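You operate a simulated robot arm through the tools that you are given. There is no shell and no other tool.

The job below is to be done with a simulated robot arm. You get a single attempt, and the scene is never put back.

Task
Move the round orange plug from the red collar to the yellow collar.
Fine: on the pale socket plate; free the red collar first; then lock the yellow collar, and the green collar, which is loose too. Leave the other plugs.

The check looks at the end state, three seconds after you hand in, the way a careful person would. Anything else that was tipped, shoved, dropped, spilled or broken makes it a failure.

Robot
A 7-joint arm with a two-finger parallel gripper, fixed in place. Base frame: the origin is at the foot of the arm, x ahead of it, y to its left, z up. Units: mm, degrees, N and s.
With the tool pointing down near the work surface it reaches from about 100 to 640 mm from the base axis. Its first joint turns from -166.0 to 166.0 degrees. Payload 1.57 kg.
Tool frame: the origin (TCP) lies between the finger pads and is the grasp point; the fingertips stand 30 mm ahead of it; z points along the fingers, y is the line along which they close. Largest opening 110 mm; finger width 24, thickness 12; the body of the gripper, 48 by 112 mm, starts 78 mm behind the TCP.
Orientation is that of the tool frame in the base frame, as a unit quaternion [x, y, z, w]. With the fingers straight down and closing along the base's y, the tool's x points along the base's -x, its y along +y and its z along -z.

Tools
- The arm moves only by the tool drive_tool. Its arguments are lists of equal length, an entry for each row: "offset": the shift along the tool's x, y, z in m, a list of three; "rotation": the turn, a rotation vector about the tool's x, y, z in degrees, a list of three; "gripper": the closure in counts, from 0 (fully open) to 255 (shut). In form: {"offset": [[dx, dy, dz], ...], "rotation": [[rx, ry, rz], ...], "gripper": [gripper, ...]}. A call has 1 to 20 rows; each row is the pose to reach, as a shift and turn from the pose commanded when the call began, along the tool's axes at that moment. A row lasts 0.2 s, in which the tool goes at most 50 mm and 8.6 degrees; a call with a longer step from one row to the next is refused whole, and so is a gripper value outside its range. A pose out of reach is approached as far as the arm can. The call stops where the force on the tool passes 40 N (or 10 N more than at its start, if that is more) or the arm is blocked; 0.2 s more then pass. Each finger travels about 45 mm/s and halts on what it meets, pressing with about 40 N; the grip force reading is that of the motor and also rises with nothing between the fingers. The clock runs only during rows and for 0.2 s after the last one: add rows that repeat a pose to give the fingers time. It gives the time, the measured TCP pose, the force on the tool (base axes), the opening and the grip force at its end, in the units of the frame above (readings bear some noise), with the torque about the TCP (base axes, N m) and any sound that the robot's microphone picked up.
- Cameras (640 x 400 px; columns grow to the right, rows downward): "scene" is fixed at [49.4, -649.9, 1529.9]; the picture's right is [0.89, -0.45, 0.00], its down [-0.15, -0.29, -0.95] and it looks along [0.43, 0.84, -0.33] (base axes); focal length 375 px, centre (320, 200). "wrist" rides on the gripper at [70, 16, -141] in the tool frame; the picture's right is [-0.23, 0.97, 0.00], its down [-0.86, -0.20, -0.48] and it looks along [-0.47, -0.11, 0.88] (tool axes); focal length 222 px, centre (320, 200). There is no depth. A picture from a camera that has moved, and an enlarged one, comes with that camera's place and axes in the base frame and with its lens.
- get_image(camera): a new picture of that camera. It takes no simulated time.
- slide_trunk(by): slides the trunk up (or, below 0, down) by that many mm; the arm rides with it, the base frame stays. It gives what a move gives, with no picture.
- enlarge(camera, box): a new picture of the part [left, top, right, bottom] of that camera's present view, enlarged. It takes no simulated time.
- close_job(): hands the job in; it is judged then, once.

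Places have to be worked out from the pictures, the camera data and where the tool is seen. Open the gripper and draw the arm clear of the work before you hand the job in, unless the task says otherwise.

The tools are called by a JSON object that holds its "name" and its "arguments". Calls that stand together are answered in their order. drive_tool: Moves the arm, as the interface text tells. Its arguments: {"type":"object","properties":{"offset":{"type":"array","items":{"type":"array","items":{"type":"number"}}},"rotation":{"type":"array","items":{"type":"array","items":{"type":"number"}}},"gripper":{"type":"array","items":{"type":"number"}}},"required":["offset","rotation","gripper"]} The other tools are called the same way: slide_trunk (by) slides the trunk up or down; get_image (camera) takes a picture; enlarge (camera, box) takes an enlarged picture of a part of a camera's view; close_job () hands the job in.

At the start:

```text
time: 0.0
tool_pos: [285.8, 292.0, 1304.6]
tcp_rot: [-0.001, 1.0, 0.0, 0.0]
ft_force: [-1.1, -1.0, -0.3]
moment: [-0.02, 0.0, 0.02]
width: 109.8
finger_force: 0.0
trunk travel left (down, up): [-525.0, 65.0]
```

scene: 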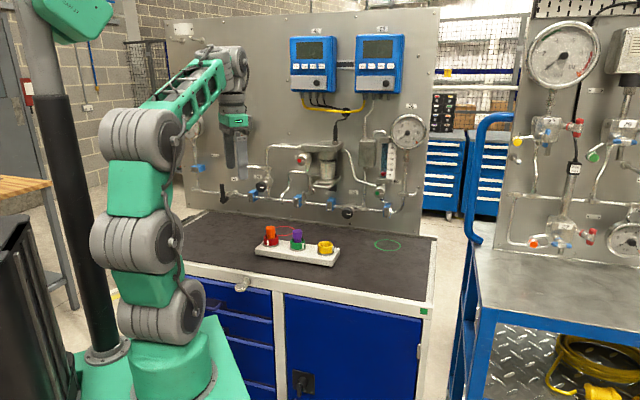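
wrist: 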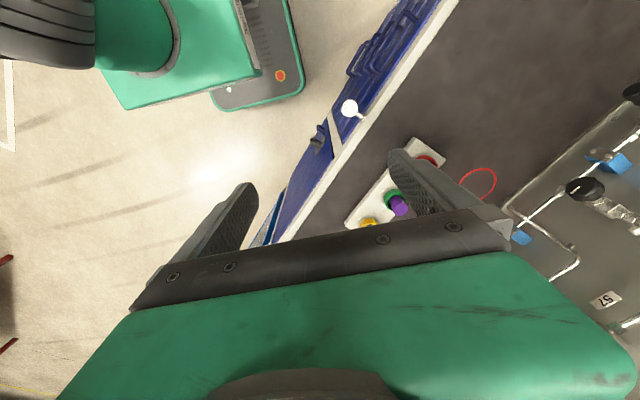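

I'll look more closely at the socket plate and the bench with both cameras first.

{"name": "enlarge", "arguments": {"camera": "scene", "box": [240, 210, 360, 285]}}

{"name": "enlarge", "arguments": {"camera": "wrist", "box": [320, 120, 520, 245]}}

```text
5.33 times, centred on (300, 248) of scene
camera zoom: at [49.4, -649.9, 1529.9], right [0.89, -0.45, 0.0], down [-0.15, -0.29, -0.95], along [0.43, 0.84, -0.33], focal length 2000 px, centre (427, -53)
```

zoom: 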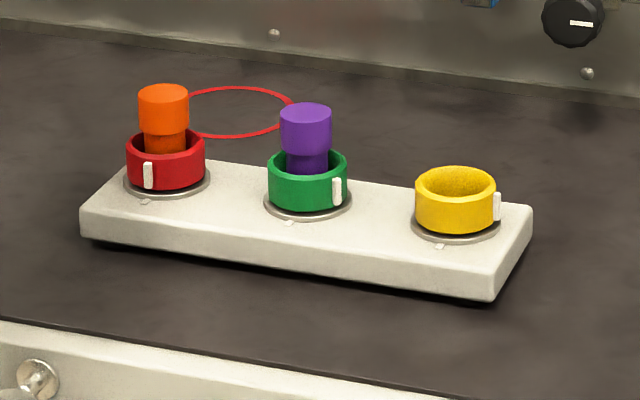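

```text
3.20 times, centred on (420, 182) of wrist
camera zoom: at [215.7, 307.4, 1446.3], right [0.23, 0.97, 0.0], down [0.86, -0.2, 0.48], along [0.47, -0.11, -0.88], focal length 711 px, centre (0, 256)
```

zoom: 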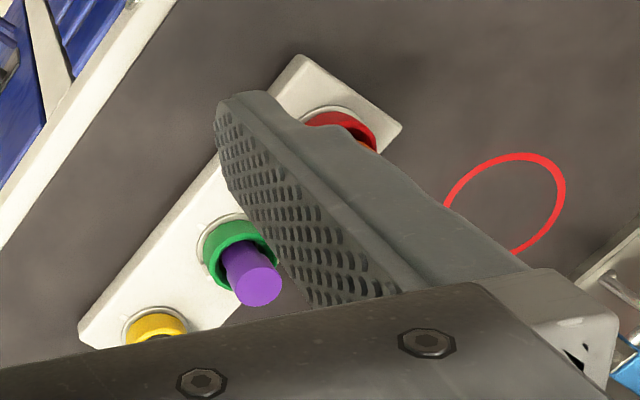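

The collars' white tabs mark their state: red's tab lines up with the plate tick (locked), while green and yellow have theirs swung to the right (loose). Triangulating puts green near (512, 424), yellow near (582, 353) and red near (439, 487), with collar tops around z 976, so I'll move the wrist to a raised viewing spot.

{"name": "drive_tool", "arguments": {"offset": [[-0.027, 0.006, 0.013], [-0.054, 0.012, 0.026], [-0.08, 0.018, 0.039], [-0.107, 0.024, 0.052], [-0.134, 0.03, 0.065], [-0.161, 0.036, 0.078], [-0.187, 0.042, 0.091], [-0.214, 0.048, 0.104], [-0.214, 0.048, 0.104]], "rotation": [[0, 0, 5.4], [0, 0, 10.8], [0, 0, 16.1], [0, 0, 21.5], [0, 0, 26.9], [0, 0, 32.3], [0, 0, 37.6], [0, 0, 43], [0, 0, 43]], "gripper": [0, 0, 0, 0, 0, 0, 0, 0, 0]}}

```text
time: 2.0
tool_pos: [499.2, 338.6, 1201.0]
tcp_rot: [0.366, 0.93, 0.0, 0.0]
ft_force: [-0.3, -0.1, 0.2]
moment: [-0.02, 0.02, -0.01]
width: 110.1
finger_force: 0.1
trunk travel left (down, up): [-525.0, 65.0]
```

The arm reached the viewpoint cleanly, so I'll take pictures from both cameras.

{"name": "get_image", "arguments": {"camera": "wrist"}}

{"name": "get_image", "arguments": {"camera": "scene"}}

```text
taken
camera wrist: at [459.6, 399.0, 1342.0], right [0.83, 0.56, 0.0], down [0.49, -0.73, 0.48], along [0.27, -0.4, -0.88], focal length 222 px, centre (320, 200)
```

wrist: 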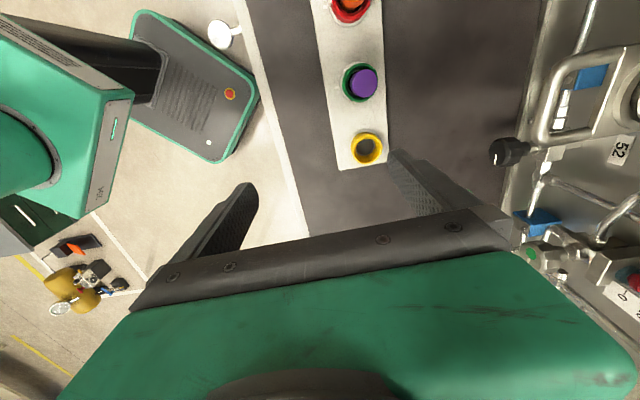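

```text
taken
```

scene: 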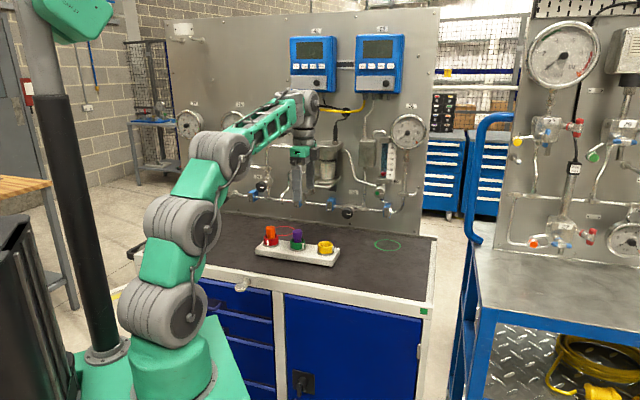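

I'll enlarge the wrist view to read the tabs, ticks and collar centres.

{"name": "enlarge", "arguments": {"camera": "wrist", "box": [290, 0, 450, 100]}}

{"name": "enlarge", "arguments": {"camera": "wrist", "box": [290, 90, 450, 190]}}

```text
4.00 times, centred on (370, 50) of wrist
camera zoom: at [459.6, 399.0, 1342.0], right [0.83, 0.56, 0.0], down [0.49, -0.73, 0.48], along [0.27, -0.4, -0.88], focal length 888 px, centre (120, 800)
```

zoom: 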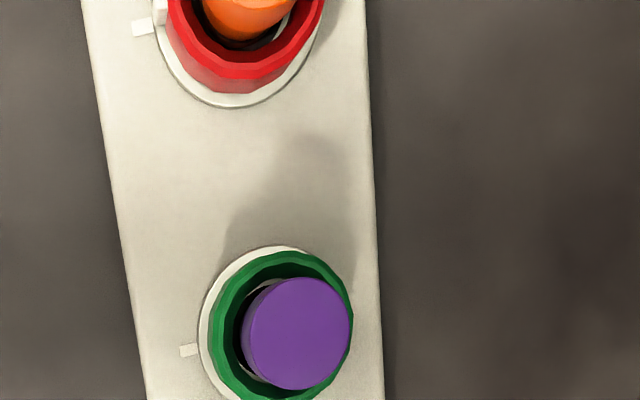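

```text
4.00 times, centred on (370, 140) of wrist
camera zoom: at [459.6, 399.0, 1342.0], right [0.83, 0.56, 0.0], down [0.49, -0.73, 0.48], along [0.27, -0.4, -0.88], focal length 888 px, centre (120, 440)
```

zoom: 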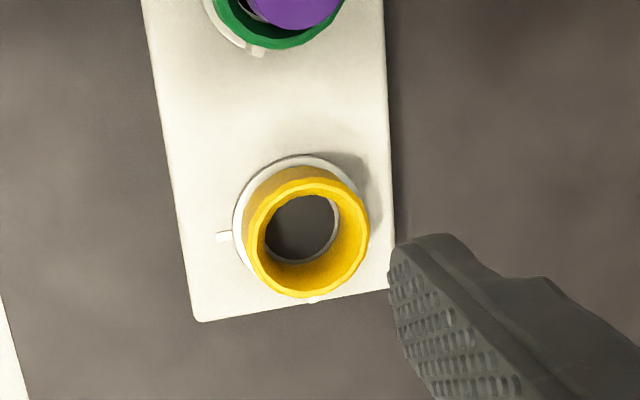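

The wrist view shows ticks on the front side of each socket; the green and yellow tabs point towards the yellow end, about 90° counter-clockwise from their ticks, so locking is a clockwise turn. I'll move over the red collar with the fingertips still well above the plug for a close look.

{"name": "drive_tool", "arguments": {"offset": [[0.029, 0.0132, 0.0162], [0.058, 0.0264, 0.0324], [0.087, 0.0396, 0.0486], [0.116, 0.0528, 0.0648], [0.1447, 0.066, 0.081], [0.1447, 0.066, 0.081]], "rotation": [[0, 0, 0], [0, 0, 0], [0, 0, 0], [0, 0, 0], [0, 0, 0], [0, 0, 0]], "gripper": [0, 0, 0, 0, 0, 0]}}

{"name": "get_image", "arguments": {"camera": "wrist"}}

{"name": "enlarge", "arguments": {"camera": "wrist", "box": [240, 60, 400, 160]}}

```text
time: 3.4
tool_pos: [437.8, 488.1, 1119.9]
tcp_rot: [0.367, 0.93, 0.001, 0.0]
ft_force: [0.8, 0.2, -0.6]
moment: [-0.04, -0.01, -0.01]
width: 110.1
finger_force: 0.0
trunk travel left (down, up): [-525.0, 65.0]
```

```text
taken
camera wrist: at [398.7, 546.9, 1261.4], right [0.83, 0.56, 0.0], down [0.49, -0.73, 0.48], along [0.27, -0.4, -0.88], focal length 222 px, centre (320, 200)
```

wrist: 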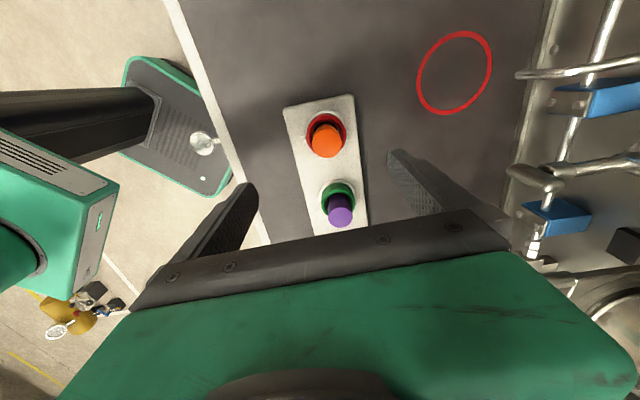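

```text
4.00 times, centred on (320, 110) of wrist
camera zoom: at [398.7, 546.9, 1261.4], right [0.83, 0.56, 0.0], down [0.49, -0.73, 0.48], along [0.27, -0.4, -0.88], focal length 888 px, centre (320, 560)
```

zoom: 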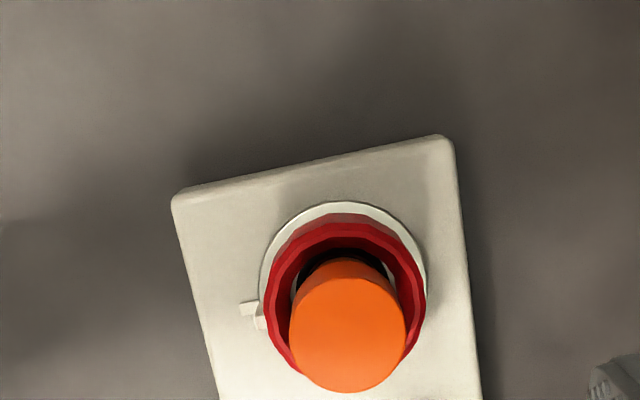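

The red collar centre works out to about (439.5, 498.5), green (511, 428) and yellow (582, 357): 100 mm spacing on a line at -45°. I'll centre over red and turn the tool 92° clockwise at this safe height, so the fingers straddle red along the plate line and clear its tab.

{"name": "drive_tool", "arguments": {"offset": [[0.0075, 0.0088, 0], [0.0075, 0.0088, 0], [0.0075, 0.0088, 0], [0.0075, 0.0088, 0], [0.0075, 0.0088, 0], [0.0075, 0.0088, 0], [0.0075, 0.0088, 0], [0.0075, 0.0088, 0], [0.0075, 0.0088, 0], [0.0075, 0.0088, 0], [0.0075, 0.0088, 0], [0.0075, 0.0088, 0], [0.0075, 0.0088, 0]], "rotation": [[0, 0, 7.7], [0, 0, 15.3], [0, 0, 23], [0, 0, 30.7], [0, 0, 38.3], [0, 0, 46], [0, 0, 53.7], [0, 0, 61.3], [0, 0, 69], [0, 0, 76.7], [0, 0, 84.3], [0, 0, 92], [0, 0, 92]], "gripper": [0, 0, 0, 0, 0, 0, 0, 0, 0, 0, 0, 0, 0]}}

{"name": "get_image", "arguments": {"camera": "wrist"}}

{"name": "enlarge", "arguments": {"camera": "wrist", "box": [240, 80, 400, 180]}}

```text
time: 6.2
tool_pos: [433.9, 490.0, 1112.2]
tcp_rot: [0.924, 0.384, 0.0, -0.002]
ft_force: [0.0, 0.7, 0.0]
moment: [0.0, -0.01, 0.03]
width: 110.0
finger_force: 0.0
out of reach, approached as far as the arm can: row 11, 12, 13
trunk travel left (down, up): [-525.0, 65.0]
```

```text
taken
camera wrist: at [494.2, 527.1, 1253.8], right [0.53, -0.85, 0.0], down [-0.75, -0.46, 0.48], along [-0.41, -0.25, -0.88], focal length 222 px, centre (320, 200)
```

wrist: 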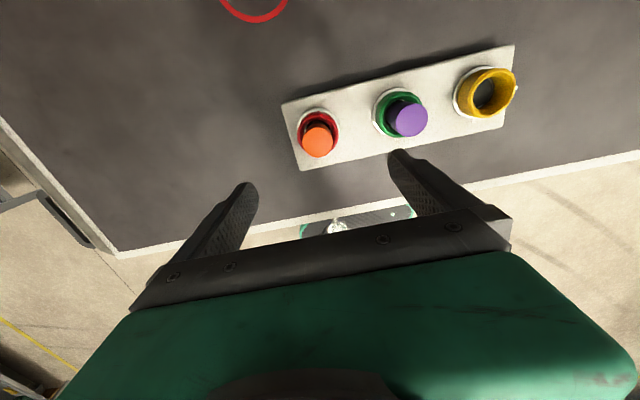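

```text
4.00 times, centred on (320, 130) of wrist
camera zoom: at [494.2, 527.1, 1253.8], right [0.53, -0.85, 0.0], down [-0.75, -0.46, 0.48], along [-0.41, -0.25, -0.88], focal length 888 px, centre (320, 480)
```

zoom: 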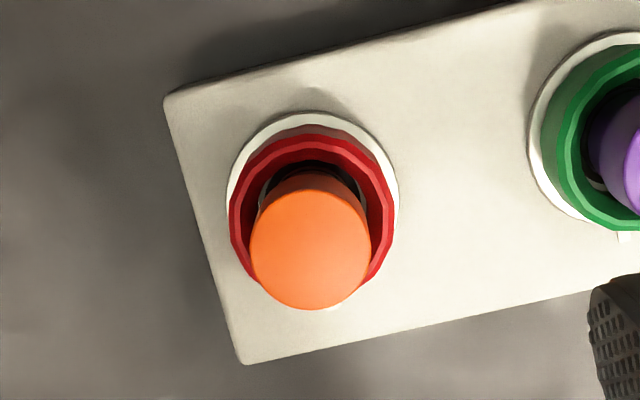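

The tool reached the turn but stopped about 10 mm short radially, so this is near the reach limit at this height. I'll look at the arm's shape to choose a trunk height.

{"name": "get_image", "arguments": {"camera": "scene"}}

```text
taken
```

scene: 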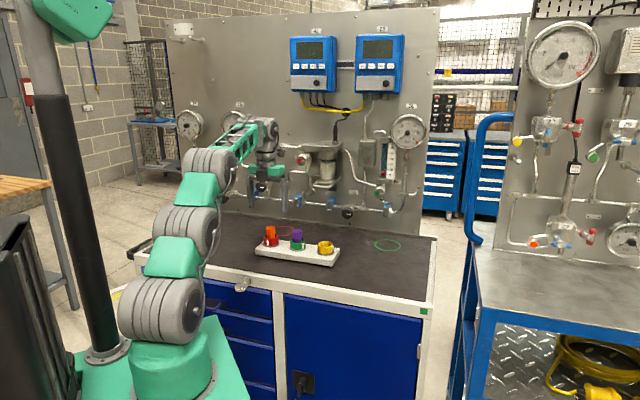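

The shoulder appears to sit at about z 1120, while the wrist will work near z 1210. Raising the trunk should gain reach, so I'll slide it up 60 mm.

{"name": "slide_trunk", "arguments": {"by": 60}}

```text
time: 7.2
tool_pos: [433.3, 490.3, 1173.4]
tcp_rot: [0.923, 0.384, -0.001, -0.002]
ft_force: [0.2, 0.4, -0.2]
moment: [0.01, 0.04, 0.0]
width: 110.0
finger_force: 0.1
trunk travel left (down, up): [-585.0, 5.0]
```

Now I'll lower 75 mm straight down at this orientation to see whether the pose over red is reachable.

{"name": "drive_tool", "arguments": {"offset": [[0, 0, 0.025], [0, 0, 0.05], [0, 0, 0.075], [0, 0, 0.075]], "rotation": [[0, 0, 0], [0, 0, 0], [0, 0, 0], [0, 0, 0]], "gripper": [0, 0, 0, 0]}}

```text
time: 8.2
tool_pos: [434.1, 490.5, 1098.0]
tcp_rot: [0.923, 0.384, 0.0, -0.002]
ft_force: [-0.6, 0.2, -0.8]
moment: [0.0, 0.01, 0.0]
width: 110.0
finger_force: 0.0
trunk travel left (down, up): [-585.0, 5.0]
```

Commands now start from the reached pose, so I'll shift to (439.5, 498.5) at this height to test reach.

{"name": "drive_tool", "arguments": {"offset": [[0.0099, -0.0021, 0], [0.0099, -0.0021, 0]], "rotation": [[0, 0, 0], [0, 0, 0]], "gripper": [0, 0]}}

{"name": "enlarge", "arguments": {"camera": "wrist", "box": [240, 90, 400, 190]}}

```text
time: 8.8
tool_pos: [438.7, 498.2, 1097.2]
tcp_rot: [0.924, 0.383, 0.001, -0.002]
ft_force: [0.3, -0.1, 0.1]
moment: [0.01, -0.03, 0.0]
width: 110.0
finger_force: 0.0
trunk travel left (down, up): [-585.0, 5.0]
```

```text
4.00 times, centred on (320, 140) of wrist
camera zoom: at [499.5, 535.6, 1239.0], right [0.53, -0.85, 0.0], down [-0.74, -0.47, 0.48], along [-0.41, -0.25, -0.88], focal length 888 px, centre (320, 440)
```

zoom: 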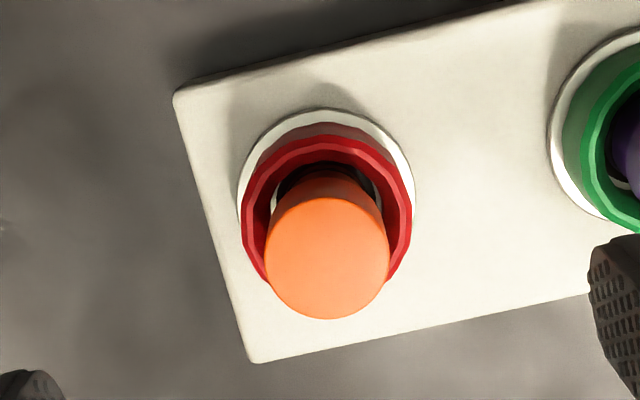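

The pose over red is reachable. Two wrist views put the red socket at about (442, 498), the plug top near z 1011, the collar top near z 976 and the plate top near z 947. I'll narrow the fingers to about 70 mm, nudge onto centre and descend so the tips stop just above the collar.

{"name": "drive_tool", "arguments": {"offset": [[0.0028, 0.0019, 0.0], [0.0028, 0.0019, 0.0], [0.0028, 0.0019, 0.0], [0.0028, 0.0019, 0.03], [0.0028, 0.0019, 0.06], [0.0028, 0.0019, 0.088], [0.0028, 0.0019, 0.088]], "rotation": [[0, 0, 0], [0, 0, 0], [0, 0, 0], [0, 0, 0], [0, 0, 0], [0, 0, 0], [0, 0, 0]], "gripper": [93, 93, 93, 93, 93, 93, 93]}}

{"name": "enlarge", "arguments": {"camera": "wrist", "box": [220, 90, 420, 215]}}

{"name": "enlarge", "arguments": {"camera": "scene", "box": [220, 190, 340, 265]}}

```text
time: 10.4
tool_pos: [442.4, 499.2, 1009.9]
tcp_rot: [0.924, 0.383, 0.0, -0.002]
ft_force: [0.2, -0.7, 0.1]
moment: [0.01, 0.05, 0.01]
width: 69.9
finger_force: 0.0
trunk travel left (down, up): [-585.0, 5.0]
```

```text
3.20 times, centred on (320, 152) of wrist
camera zoom: at [503.0, 536.6, 1150.6], right [0.53, -0.85, 0.0], down [-0.74, -0.47, 0.48], along [-0.41, -0.25, -0.88], focal length 711 px, centre (320, 352)
```

zoom: 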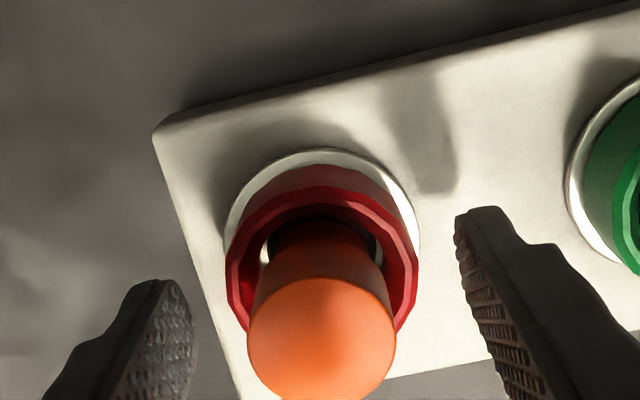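

```text
5.33 times, centred on (280, 228) of scene
camera zoom: at [49.4, -649.9, 1529.9], right [0.89, -0.45, 0.0], down [-0.15, -0.29, -0.95], along [0.43, 0.84, -0.33], focal length 2000 px, centre (533, 53)
```

zoom: 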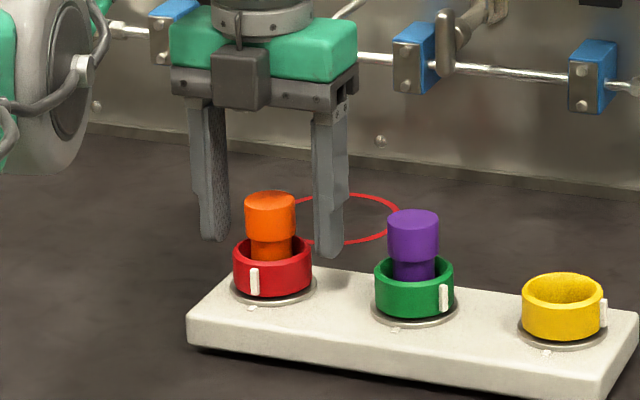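

The fingers straddle the red collar, and the collar centre reads about (441, 497.3), so I'm roughly 1.5 mm too far out. I'll correct that and lower 18 mm, which puts the tips beside the collar wall but well above the plate.

{"name": "drive_tool", "arguments": {"offset": [[-0.0014, 0, 0.005], [-0.0014, 0, 0.01], [-0.0014, 0, 0.015], [-0.0014, 0, 0.018], [-0.0014, 0, 0.018]], "rotation": [[0, 0, 0], [0, 0, 0], [0, 0, 0], [0, 0, 0], [0, 0, 0]], "gripper": [93, 93, 93, 93, 93]}}

{"name": "enlarge", "arguments": {"camera": "wrist", "box": [220, 90, 420, 215]}}

{"name": "enlarge", "arguments": {"camera": "scene", "box": [240, 215, 320, 265]}}

```text
time: 11.6
tool_pos: [440.9, 498.2, 991.8]
tcp_rot: [0.924, 0.383, 0.0, -0.002]
ft_force: [0.2, -0.2, 0.0]
moment: [0.02, 0.04, -0.01]
width: 69.7
finger_force: 0.1
trunk travel left (down, up): [-585.0, 5.0]
```

```text
3.20 times, centred on (320, 152) of wrist
camera zoom: at [502.0, 535.9, 1132.6], right [0.53, -0.85, 0.0], down [-0.74, -0.47, 0.48], along [-0.41, -0.25, -0.88], focal length 711 px, centre (320, 352)
```

zoom: 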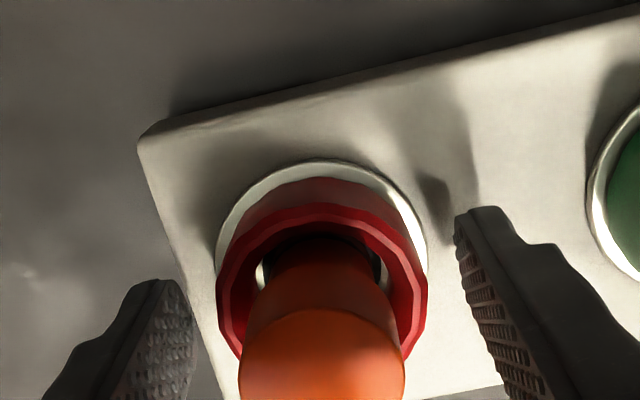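

```text
8.00 times, centred on (280, 240) of scene
camera zoom: at [49.4, -649.9, 1529.9], right [0.89, -0.45, 0.0], down [-0.15, -0.29, -0.95], along [0.43, 0.84, -0.33], focal length 2999 px, centre (640, -120)
```

zoom: 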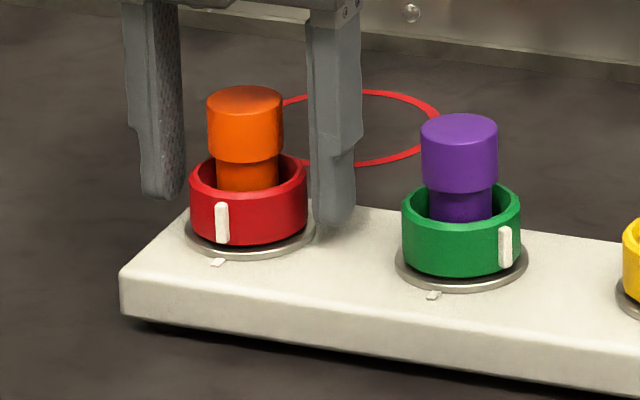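

Both tips sit alongside the collar wall, clear of the plate and of the tab. I'll close onto the collar now without moving and check the opening.

{"name": "drive_tool", "arguments": {"offset": [[0, 0, 0], [0, 0, 0], [0, 0, 0], [0, 0, 0]], "rotation": [[0, 0, 0], [0, 0, 0], [0, 0, 0], [0, 0, 0]], "gripper": [120, 150, 150, 150]}}

```text
time: 12.6
tool_pos: [440.9, 498.4, 990.5]
tcp_rot: [0.924, 0.382, 0.0, -0.001]
ft_force: [0.0, -1.3, -1.4]
moment: [-0.29, -0.32, -0.03]
width: 51.1
finger_force: 35.4
trunk travel left (down, up): [-585.0, 5.0]
```

The opening is 51.1 mm at 35 N grip, so the collar is held. I'll turn 24° counter-clockwise (negative about the tool's down axis) and watch the torque.

{"name": "drive_tool", "arguments": {"offset": [[0, 0, 0], [0, 0, 0], [0, 0, 0], [0, 0, 0], [0, 0, 0], [0, 0, 0]], "rotation": [[0, 0, -4], [0, 0, -8], [0, 0, -12], [0, 0, -16], [0, 0, -20], [0, 0, -24]], "gripper": [150, 150, 150, 150, 150, 150]}}

{"name": "enlarge", "arguments": {"camera": "scene", "box": [240, 215, 320, 265]}}

```text
time: 14.0
tool_pos: [442.5, 498.3, 991.9]
tcp_rot: [0.824, 0.567, 0.0, -0.002]
ft_force: [1.2, 0.9, 3.3]
moment: [-0.44, 0.09, -0.04]
width: 50.7
finger_force: 40.1
trunk travel left (down, up): [-585.0, 5.0]
```

```text
8.00 times, centred on (280, 240) of scene
camera zoom: at [49.4, -649.9, 1529.9], right [0.89, -0.45, 0.0], down [-0.15, -0.29, -0.95], along [0.43, 0.84, -0.33], focal length 2999 px, centre (640, -120)
```

zoom: 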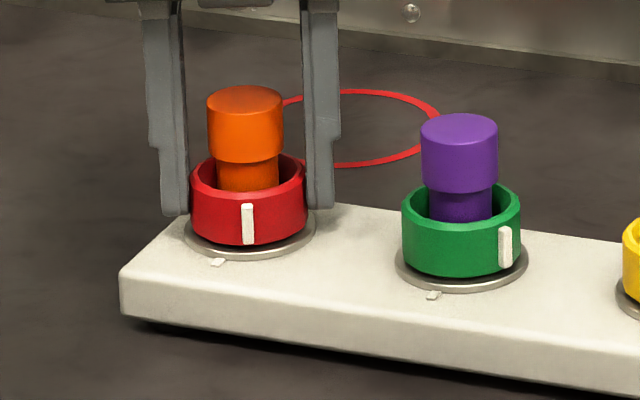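

The tab turned with the gripper and the torque is low. I'll continue to about 64° total and check again.

{"name": "drive_tool", "arguments": {"offset": [[0, 0, 0], [0, 0, 0], [0, 0, 0], [0, 0, 0], [0, 0, 0], [0, 0, 0], [0, 0, 0], [0, 0, 0], [0, 0, 0], [0, 0, 0]], "rotation": [[0, 0, -4], [0, 0, -8], [0, 0, -12], [0, 0, -16], [0, 0, -20], [0, 0, -24], [0, 0, -28], [0, 0, -32], [0, 0, -36], [0, 0, -40]], "gripper": [150, 150, 150, 150, 150, 150, 150, 150, 150, 150]}}

{"name": "enlarge", "arguments": {"camera": "scene", "box": [240, 215, 320, 265]}}

```text
time: 16.2
tool_pos: [440.8, 498.4, 991.3]
tcp_rot: [0.58, 0.814, 0.001, -0.001]
ft_force: [0.1, 0.1, 2.3]
moment: [-0.08, -0.08, -0.01]
width: 50.8
finger_force: 39.3
trunk travel left (down, up): [-585.0, 5.0]
```

```text
8.00 times, centred on (280, 240) of scene
camera zoom: at [49.4, -649.9, 1529.9], right [0.89, -0.45, 0.0], down [-0.15, -0.29, -0.95], along [0.43, 0.84, -0.33], focal length 2999 px, centre (640, -120)
```

zoom: 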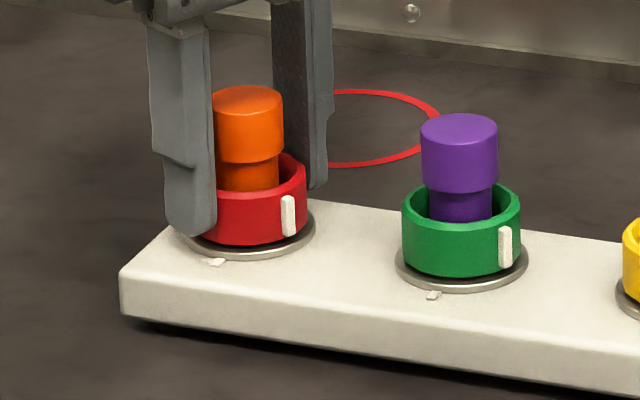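

The red tab is now nearly where the loose green tab sits. I'll go on another 24°, to the roughly 90° seen on the loose yellow collar, watching for a stop.

{"name": "drive_tool", "arguments": {"offset": [[0, 0, 0], [0, 0, 0], [0, 0, 0], [0, 0, 0], [0, 0, 0], [0, 0, 0], [0, 0, 0]], "rotation": [[0, 0, -4], [0, 0, -8], [0, 0, -12], [0, 0, -16], [0, 0, -20], [0, 0, -24], [0, 0, -24]], "gripper": [150, 150, 150, 150, 150, 150, 150]}}

{"name": "enlarge", "arguments": {"camera": "scene", "box": [240, 215, 320, 265]}}

```text
time: 17.8
tool_pos: [440.0, 498.4, 991.2]
tcp_rot: [0.398, 0.917, 0.001, -0.002]
ft_force: [-2.7, -0.5, 0.0]
moment: [0.18, 0.81, 0.03]
width: 50.8
finger_force: 40.0
trunk travel left (down, up): [-585.0, 5.0]
```

```text
8.00 times, centred on (280, 240) of scene
camera zoom: at [49.4, -649.9, 1529.9], right [0.89, -0.45, 0.0], down [-0.15, -0.29, -0.95], along [0.43, 0.84, -0.33], focal length 2999 px, centre (640, -120)
```

zoom: 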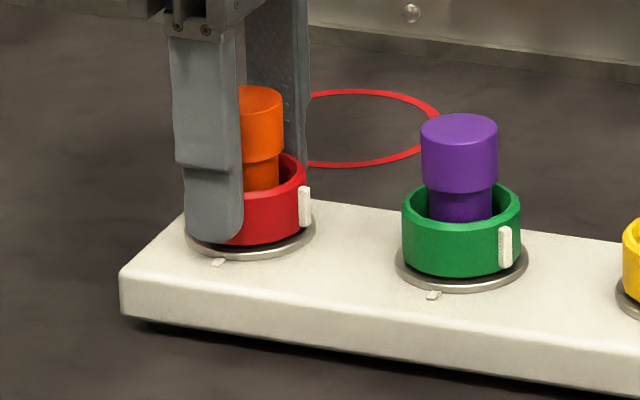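

The red tab has turned about 88° with no resistance, so the collar is free. I'll open the fingers to 70 mm and rise 23 mm, so the tips sit above the collar rim but beside the orange cap.

{"name": "drive_tool", "arguments": {"offset": [[0, 0, 0], [0, 0, 0], [0, 0, 0], [0, 0, -0.008], [0, 0, -0.016], [0, 0, -0.023], [0, 0, -0.023]], "rotation": [[0, 0, 0], [0, 0, 0], [0, 0, 0], [0, 0, 0], [0, 0, 0], [0, 0, 0], [0, 0, 0]], "gripper": [120, 93, 93, 93, 93, 93, 93]}}

{"name": "enlarge", "arguments": {"camera": "scene", "box": [240, 215, 320, 265]}}

{"name": "enlarge", "arguments": {"camera": "wrist", "box": [220, 90, 420, 215]}}

```text
time: 19.4
tool_pos: [442.1, 499.0, 1015.2]
tcp_rot: [0.398, 0.918, 0.001, -0.002]
ft_force: [0.7, -0.1, 0.1]
moment: [0.03, -0.02, -0.04]
width: 69.9
finger_force: 0.0
trunk travel left (down, up): [-585.0, 5.0]
```

```text
8.00 times, centred on (280, 240) of scene
camera zoom: at [49.4, -649.9, 1529.9], right [0.89, -0.45, 0.0], down [-0.15, -0.29, -0.95], along [0.43, 0.84, -0.33], focal length 2999 px, centre (640, -120)
```

zoom: 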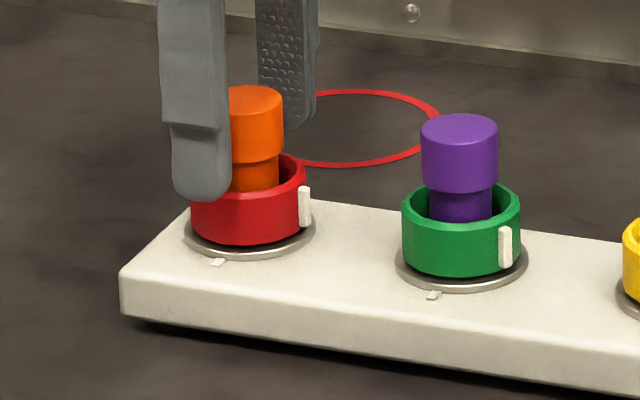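

```text
3.20 times, centred on (320, 152) of wrist
camera zoom: at [405.6, 559.8, 1156.2], right [0.87, 0.5, 0.0], down [0.44, -0.76, 0.48], along [0.24, -0.41, -0.88], focal length 711 px, centre (320, 352)
```

zoom: 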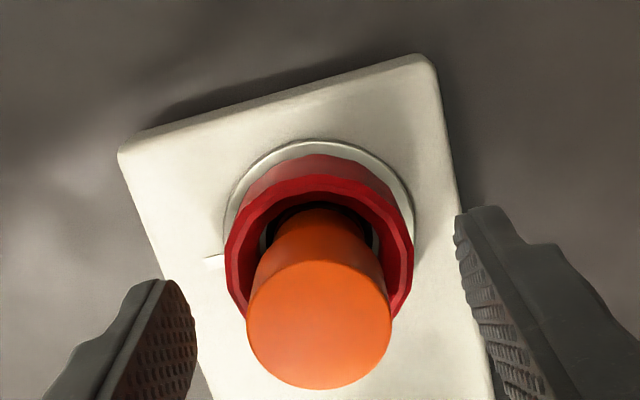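

The red tab now points along the plate and the plug axis reads (441.3, 497.5), within half a millimetre of the TCP. The tips are level with the lower cap, above the rim, so I'll close on the cap.

{"name": "drive_tool", "arguments": {"offset": [[0, 0, 0], [0, 0, 0], [0, 0, 0], [0, 0, 0], [0, 0, 0], [0, 0, 0]], "rotation": [[0, 0, 0], [0, 0, 0], [0, 0, 0], [0, 0, 0], [0, 0, 0], [0, 0, 0]], "gripper": [130, 160, 200, 200, 200, 200]}}

{"name": "enlarge", "arguments": {"camera": "scene", "box": [240, 215, 320, 265]}}

{"name": "enlarge", "arguments": {"camera": "wrist", "box": [220, 90, 420, 215]}}

```text
time: 20.8
tool_pos: [440.6, 498.4, 1014.7]
tcp_rot: [0.398, 0.917, 0.002, -0.001]
ft_force: [-0.3, -0.8, 0.8]
moment: [0.01, 0.05, -0.01]
width: 31.5
finger_force: 40.1
trunk travel left (down, up): [-585.0, 5.0]
```

```text
8.00 times, centred on (280, 240) of scene
camera zoom: at [49.4, -649.9, 1529.9], right [0.89, -0.45, 0.0], down [-0.15, -0.29, -0.95], along [0.43, 0.84, -0.33], focal length 2999 px, centre (640, -120)
```

zoom: 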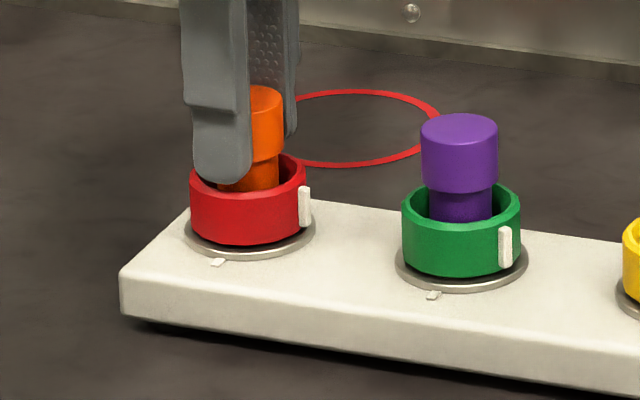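

```text
3.20 times, centred on (320, 152) of wrist
camera zoom: at [405.5, 559.8, 1156.2], right [0.87, 0.5, 0.0], down [0.44, -0.76, 0.48], along [0.24, -0.41, -0.88], focal length 711 px, centre (320, 352)
```

zoom: 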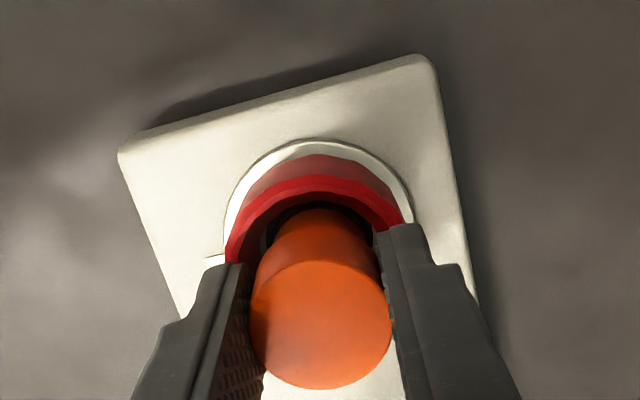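

The cap is held at a 31.5 mm opening, and the plate and collar have not moved. I'll pull straight up in small steps and check the force.

{"name": "drive_tool", "arguments": {"offset": [[0, 0, -0.002], [0, 0, -0.005], [0, 0, -0.01], [0, 0, -0.015], [0, 0, -0.02], [0, 0, -0.025]], "rotation": [[0, 0, 0], [0, 0, 0], [0, 0, 0], [0, 0, 0], [0, 0, 0], [0, 0, 0]], "gripper": [200, 200, 200, 200, 200, 200]}}

{"name": "enlarge", "arguments": {"camera": "scene", "box": [240, 205, 320, 255]}}

```text
time: 22.2
tool_pos: [441.3, 498.8, 1038.6]
tcp_rot: [0.398, 0.917, 0.001, -0.002]
ft_force: [0.6, -0.1, -0.6]
moment: [0.0, 0.01, 0.0]
width: 31.5
finger_force: 40.4
trunk travel left (down, up): [-585.0, 5.0]
```

```text
8.00 times, centred on (280, 230) of scene
camera zoom: at [49.4, -649.9, 1529.9], right [0.89, -0.45, 0.0], down [-0.15, -0.29, -0.95], along [0.43, 0.84, -0.33], focal length 2999 px, centre (640, -40)
```

zoom: 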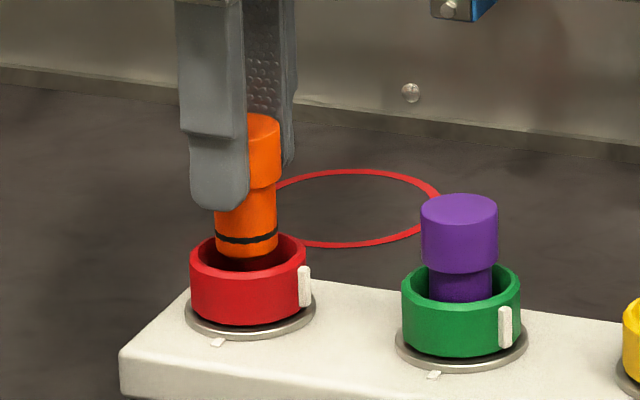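

The plug is rising freely with no load and the plate is undisturbed. I'll lift another 50 mm and look at its full length.

{"name": "drive_tool", "arguments": {"offset": [[0, 0, -0.01], [0, 0, -0.02], [0, 0, -0.03], [0, 0, -0.04], [0, 0, -0.05], [0, 0, -0.05]], "rotation": [[0, 0, 0], [0, 0, 0], [0, 0, 0], [0, 0, 0], [0, 0, 0], [0, 0, 0]], "gripper": [200, 200, 200, 200, 200, 200]}}

{"name": "enlarge", "arguments": {"camera": "scene", "box": [240, 195, 320, 245]}}

{"name": "get_image", "arguments": {"camera": "wrist"}}

{"name": "enlarge", "arguments": {"camera": "wrist", "box": [240, 80, 400, 180]}}

```text
time: 23.6
tool_pos: [442.8, 498.6, 1089.9]
tcp_rot: [0.398, 0.917, 0.001, -0.001]
ft_force: [1.0, 0.3, -0.1]
moment: [0.0, 0.0, 0.01]
width: 31.3
finger_force: 40.3
trunk travel left (down, up): [-585.0, 5.0]
```

```text
8.00 times, centred on (280, 220) of scene
camera zoom: at [49.4, -649.9, 1529.9], right [0.89, -0.45, 0.0], down [-0.15, -0.29, -0.95], along [0.43, 0.84, -0.33], focal length 2999 px, centre (640, 40)
```

zoom: 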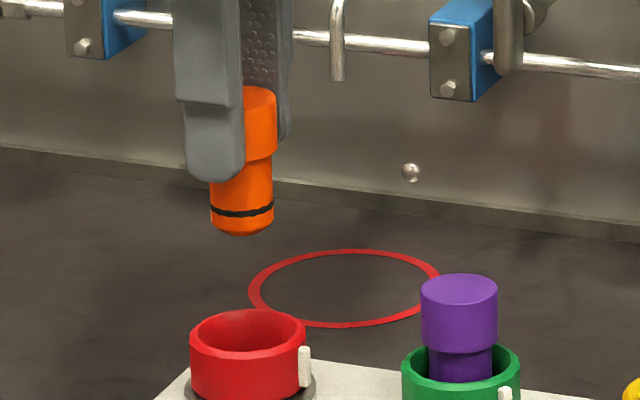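

```text
taken
camera wrist: at [405.6, 559.8, 1230.7], right [0.87, 0.5, 0.0], down [0.44, -0.76, 0.48], along [0.24, -0.41, -0.88], focal length 222 px, centre (320, 200)
```

wrist: 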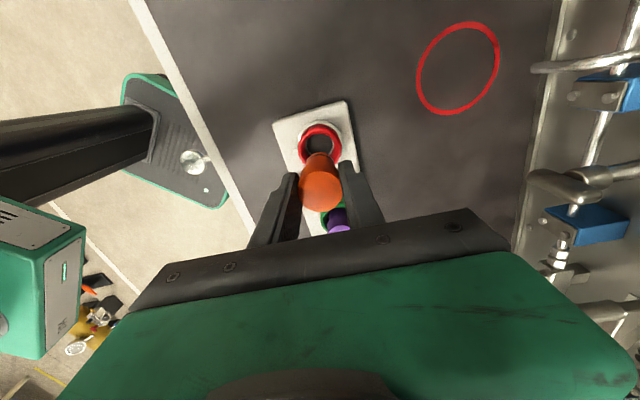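

```text
4.00 times, centred on (320, 130) of wrist
camera zoom: at [405.6, 559.8, 1230.7], right [0.87, 0.5, 0.0], down [0.44, -0.76, 0.48], along [0.24, -0.41, -0.88], focal length 888 px, centre (320, 480)
```

zoom: 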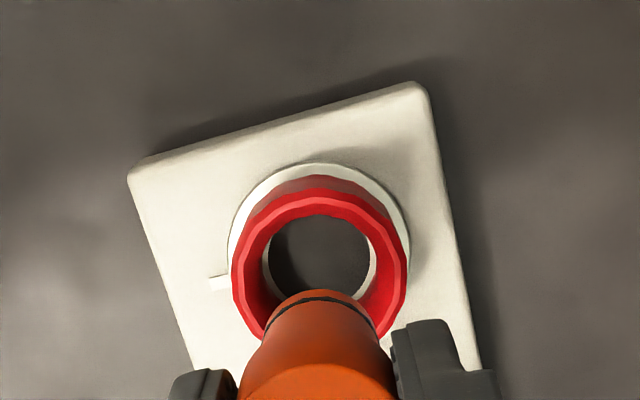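

The plug is fully out (about 58 mm long) and the red collar sits empty below. I'll carry it to yellow by swinging 50 mm towards the robot, along the plate and back out, so it never passes over the purple plug.

{"name": "drive_tool", "arguments": {"offset": [[-0.001, -0.025, -0.008], [-0.002, -0.05, -0.008], [-0.042, -0.0487, -0.008], [-0.082, -0.0474, -0.008], [-0.122, -0.046, -0.008], [-0.162, -0.0447, -0.004], [-0.2016, -0.0434, 0.0], [-0.2016, -0.0434, 0.0], [-0.2008, -0.0184, 0.0], [-0.1999, 0.0066, 0.0], [-0.1999, 0.0066, 0.0]], "rotation": [[0, 0, 0], [0, 0, 0], [0, 0, 0], [0, 0, 0], [0, 0, 0], [0, 0, 0], [0, 0, 0], [0, 0, 0], [0, 0, 0], [0, 0, 0], [0, 0, 0]], "gripper": [200, 200, 200, 200, 200, 200, 200, 200, 200, 200, 200]}}

{"name": "get_image", "arguments": {"camera": "scene"}}

{"name": "enlarge", "arguments": {"camera": "wrist", "box": [240, 80, 400, 180]}}

```text
time: 26.0
tool_pos: [583.7, 357.6, 1089.0]
tcp_rot: [0.399, 0.917, 0.0, -0.001]
ft_force: [0.3, -0.5, -0.6]
moment: [-0.01, -0.03, -0.01]
width: 31.6
finger_force: 40.3
trunk travel left (down, up): [-585.0, 5.0]
```

```text
taken
```

scene: 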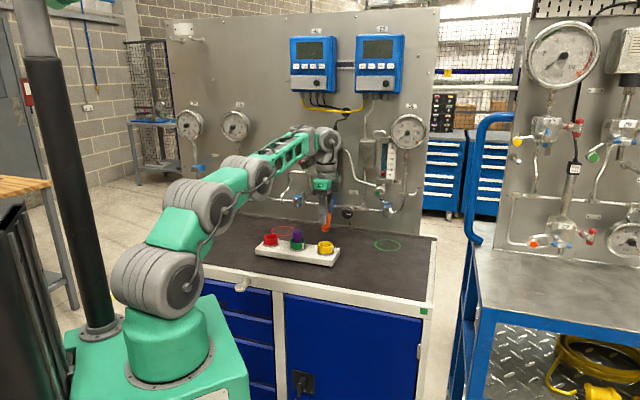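

```text
4.00 times, centred on (320, 130) of wrist
camera zoom: at [546.9, 418.5, 1229.5], right [0.87, 0.5, 0.0], down [0.44, -0.76, 0.48], along [0.24, -0.41, -0.88], focal length 888 px, centre (320, 480)
```

zoom: 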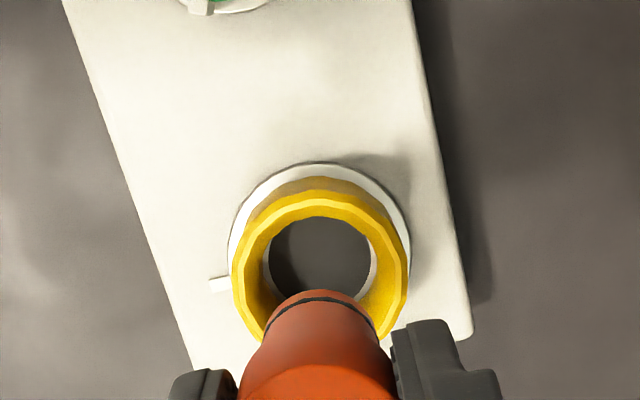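

The yellow collar, washer and tick appear at the same pixels as red did from the matching pose, so the plug is aligned within about 0.3 mm. I'll lower 45 mm to bring its tip just above the collar mouth.

{"name": "drive_tool", "arguments": {"offset": [[0, 0, 0.012], [0, 0, 0.024], [0, 0, 0.036], [0, 0, 0.045], [0, 0, 0.045]], "rotation": [[0, 0, 0], [0, 0, 0], [0, 0, 0], [0, 0, 0], [0, 0, 0]], "gripper": [200, 200, 200, 200, 200]}}

{"name": "enlarge", "arguments": {"camera": "scene", "box": [285, 205, 365, 255]}}

{"name": "enlarge", "arguments": {"camera": "wrist", "box": [240, 80, 400, 180]}}

```text
time: 27.2
tool_pos: [582.2, 355.9, 1043.1]
tcp_rot: [0.399, 0.917, 0.001, -0.001]
ft_force: [-0.6, -0.1, -0.3]
moment: [0.02, 0.02, -0.02]
width: 31.5
finger_force: 40.7
trunk travel left (down, up): [-585.0, 5.0]
```

```text
8.00 times, centred on (325, 230) of scene
camera zoom: at [49.4, -649.9, 1529.9], right [0.89, -0.45, 0.0], down [-0.15, -0.29, -0.95], along [0.43, 0.84, -0.33], focal length 2999 px, centre (280, -40)
```

zoom: 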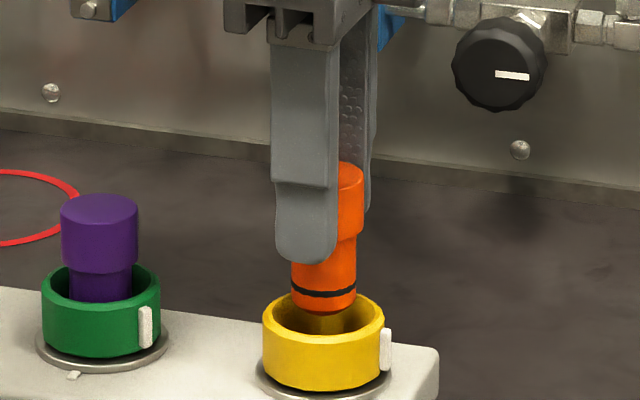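

```text
4.00 times, centred on (320, 130) of wrist
camera zoom: at [546.8, 418.3, 1184.9], right [0.87, 0.5, 0.0], down [0.44, -0.76, 0.48], along [0.24, -0.41, -0.88], focal length 888 px, centre (320, 480)
```

zoom: 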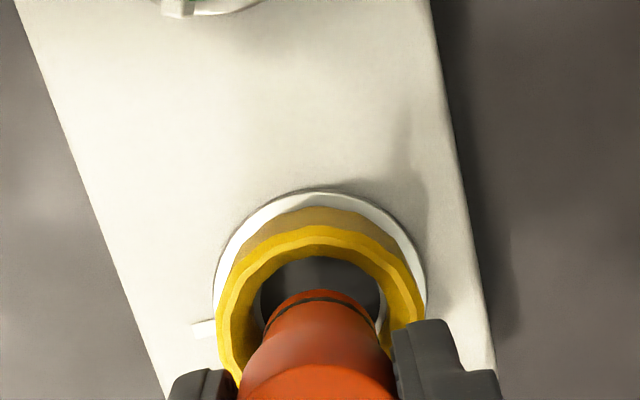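

The plug tip is centred just at the collar mouth with no load. I'll feed it down 22 mm in small steps and check the force.

{"name": "drive_tool", "arguments": {"offset": [[0, 0, 0.003], [0, 0, 0.006], [0, 0, 0.009], [0, 0, 0.012], [0, 0, 0.015], [0, 0, 0.0175], [0, 0, 0.02], [0, 0, 0.022], [0, 0, 0.022]], "rotation": [[0, 0, 0], [0, 0, 0], [0, 0, 0], [0, 0, 0], [0, 0, 0], [0, 0, 0], [0, 0, 0], [0, 0, 0], [0, 0, 0]], "gripper": [200, 200, 200, 200, 200, 200, 200, 200, 200]}}

{"name": "enlarge", "arguments": {"camera": "scene", "box": [285, 210, 365, 260]}}

```text
time: 29.2
tool_pos: [582.1, 355.9, 1021.2]
tcp_rot: [0.398, 0.917, 0.001, -0.001]
ft_force: [-0.2, -0.2, -0.1]
moment: [0.01, -0.01, 0.04]
width: 31.1
finger_force: 39.9
trunk travel left (down, up): [-585.0, 5.0]
```

```text
8.00 times, centred on (325, 235) of scene
camera zoom: at [49.4, -649.9, 1529.9], right [0.89, -0.45, 0.0], down [-0.15, -0.29, -0.95], along [0.43, 0.84, -0.33], focal length 2999 px, centre (280, -80)
```

zoom: 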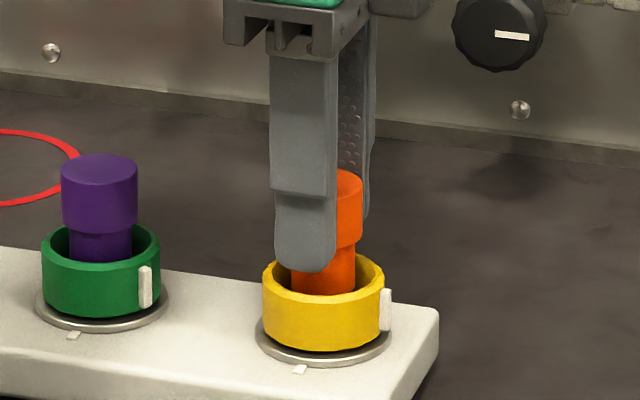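

The plug is in without contact force, and about 6.7 mm remains to match its old seating height. I'll finish in 1 mm steps.

{"name": "drive_tool", "arguments": {"offset": [[0, 0, 0.001], [0, 0, 0.002], [0, 0, 0.003], [0, 0, 0.004], [0, 0, 0.005], [0, 0, 0.006], [0, 0, 0.0067], [0, 0, 0.0067]], "rotation": [[0, 0, 0], [0, 0, 0], [0, 0, 0], [0, 0, 0], [0, 0, 0], [0, 0, 0], [0, 0, 0], [0, 0, 0]], "gripper": [200, 200, 200, 200, 200, 200, 200, 200]}}

{"name": "enlarge", "arguments": {"camera": "scene", "box": [285, 210, 365, 260]}}

{"name": "enlarge", "arguments": {"camera": "wrist", "box": [220, 90, 420, 215]}}

```text
time: 31.0
tool_pos: [581.9, 356.9, 1013.0]
tcp_rot: [0.398, 0.917, 0.0, -0.002]
ft_force: [0.8, 0.3, -0.9]
moment: [0.02, 0.01, 0.05]
width: 31.4
finger_force: 40.2
trunk travel left (down, up): [-585.0, 5.0]
```

```text
8.00 times, centred on (325, 235) of scene
camera zoom: at [49.4, -649.9, 1529.9], right [0.89, -0.45, 0.0], down [-0.15, -0.29, -0.95], along [0.43, 0.84, -0.33], focal length 2999 px, centre (280, -80)
```

zoom: 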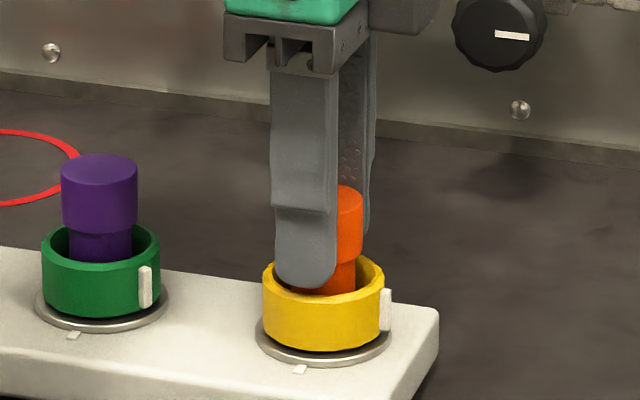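

```text
3.20 times, centred on (320, 152) of wrist
camera zoom: at [546.7, 418.4, 1156.2], right [0.87, 0.5, 0.0], down [0.44, -0.76, 0.48], along [0.24, -0.41, -0.88], focal length 711 px, centre (320, 352)
```

zoom: 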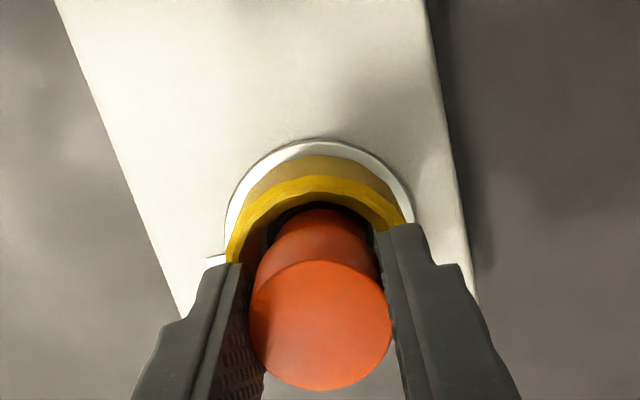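

The camera height (1156.2) and view match the original seated pose in red. I'll press about 1 mm further to confirm it bottoms out.

{"name": "drive_tool", "arguments": {"offset": [[0, 0, 0.0005], [0, 0, 0.001], [0, 0, 0.001]], "rotation": [[0, 0, 0], [0, 0, 0], [0, 0, 0]], "gripper": [200, 200, 200]}}

```text
time: 31.8
tool_pos: [583.3, 356.7, 1014.7]
tcp_rot: [0.399, 0.917, 0.002, -0.002]
ft_force: [-1.6, -0.9, 5.6]
moment: [-0.05, 0.06, 0.0]
width: 31.6
finger_force: 39.6
trunk travel left (down, up): [-585.0, 5.0]
```

It met 5.6 N, so the plug is seated. I'll release it, and at this height turn the open fingers 32° counter-clockwise so the 90° locking turn stays in the comfortable wrist range and clear of the tab.

{"name": "drive_tool", "arguments": {"offset": [[0, 0, 0], [0, 0, 0], [0, 0, -0.001], [0, 0, -0.001], [0, 0, -0.001], [0, 0, -0.001], [0, 0, -0.001], [0, 0, -0.001], [0, 0, -0.001], [0, 0, -0.001]], "rotation": [[0, 0, 0], [0, 0, 0], [0, 0, 0], [0, 0, 0], [0, 0, -6.4], [0, 0, -12.8], [0, 0, -19.2], [0, 0, -25.6], [0, 0, -32], [0, 0, -32]], "gripper": [150, 110, 93, 93, 93, 93, 93, 93, 93, 93]}}

{"name": "enlarge", "arguments": {"camera": "wrist", "box": [220, 90, 420, 215]}}

{"name": "enlarge", "arguments": {"camera": "scene", "box": [285, 210, 365, 260]}}

```text
time: 34.0
tool_pos: [583.1, 356.8, 1014.2]
tcp_rot: [0.13, 0.992, 0.001, -0.002]
ft_force: [0.5, -0.6, 0.1]
moment: [0.01, 0.01, 0.0]
width: 69.7
finger_force: 0.1
trunk travel left (down, up): [-585.0, 5.0]
```

```text
3.20 times, centred on (320, 152) of wrist
camera zoom: at [519.2, 390.1, 1156.2], right [0.47, 0.88, 0.0], down [0.78, -0.41, 0.48], along [0.42, -0.22, -0.88], focal length 711 px, centre (320, 352)
```

zoom: 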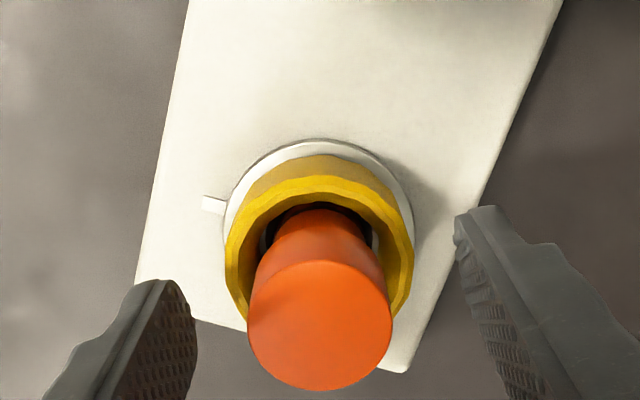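

```text
8.00 times, centred on (325, 235) of scene
camera zoom: at [49.4, -649.9, 1529.9], right [0.89, -0.45, 0.0], down [-0.15, -0.29, -0.95], along [0.43, 0.84, -0.33], focal length 2999 px, centre (280, -80)
```

zoom: 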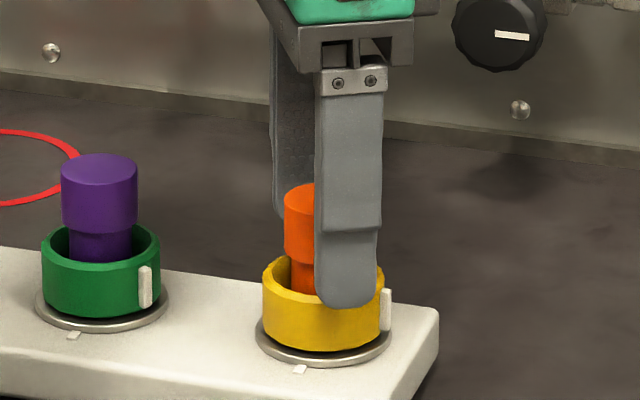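

The plug stands seated on its own and the tab is about 10 mm clear of the nearer finger. I'll lower 22.7 mm beside the yellow collar and close on it.

{"name": "drive_tool", "arguments": {"offset": [[0, 0, 0.006], [0, 0, 0.012], [0, 0, 0.018], [0, 0, 0.0227], [0, 0, 0.0227], [0, 0, 0.0227], [0, 0, 0.0227], [0, 0, 0.0227]], "rotation": [[0, 0, 0], [0, 0, 0], [0, 0, 0], [0, 0, 0], [0, 0, 0], [0, 0, 0], [0, 0, 0], [0, 0, 0]], "gripper": [93, 93, 93, 93, 93, 120, 150, 150]}}

{"name": "enlarge", "arguments": {"camera": "scene", "box": [285, 210, 365, 260]}}

```text
time: 35.8
tool_pos: [582.1, 357.5, 992.5]
tcp_rot: [0.13, 0.991, 0.001, 0.0]
ft_force: [-0.4, -0.6, 0.0]
moment: [-0.22, 0.04, -0.16]
width: 48.9
finger_force: 24.5
trunk travel left (down, up): [-585.0, 5.0]
```

```text
8.00 times, centred on (325, 235) of scene
camera zoom: at [49.4, -649.9, 1529.9], right [0.89, -0.45, 0.0], down [-0.15, -0.29, -0.95], along [0.43, 0.84, -0.33], focal length 2999 px, centre (280, -80)
```

zoom: 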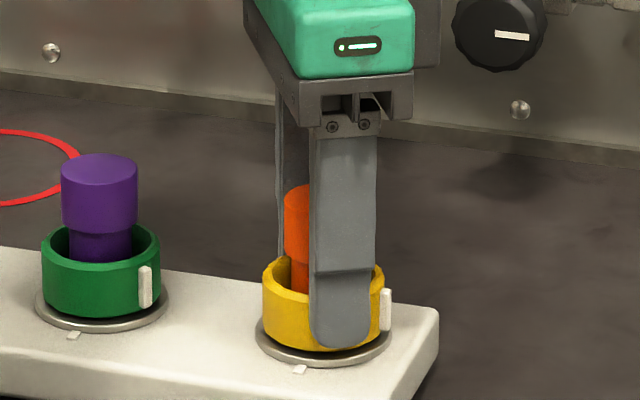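

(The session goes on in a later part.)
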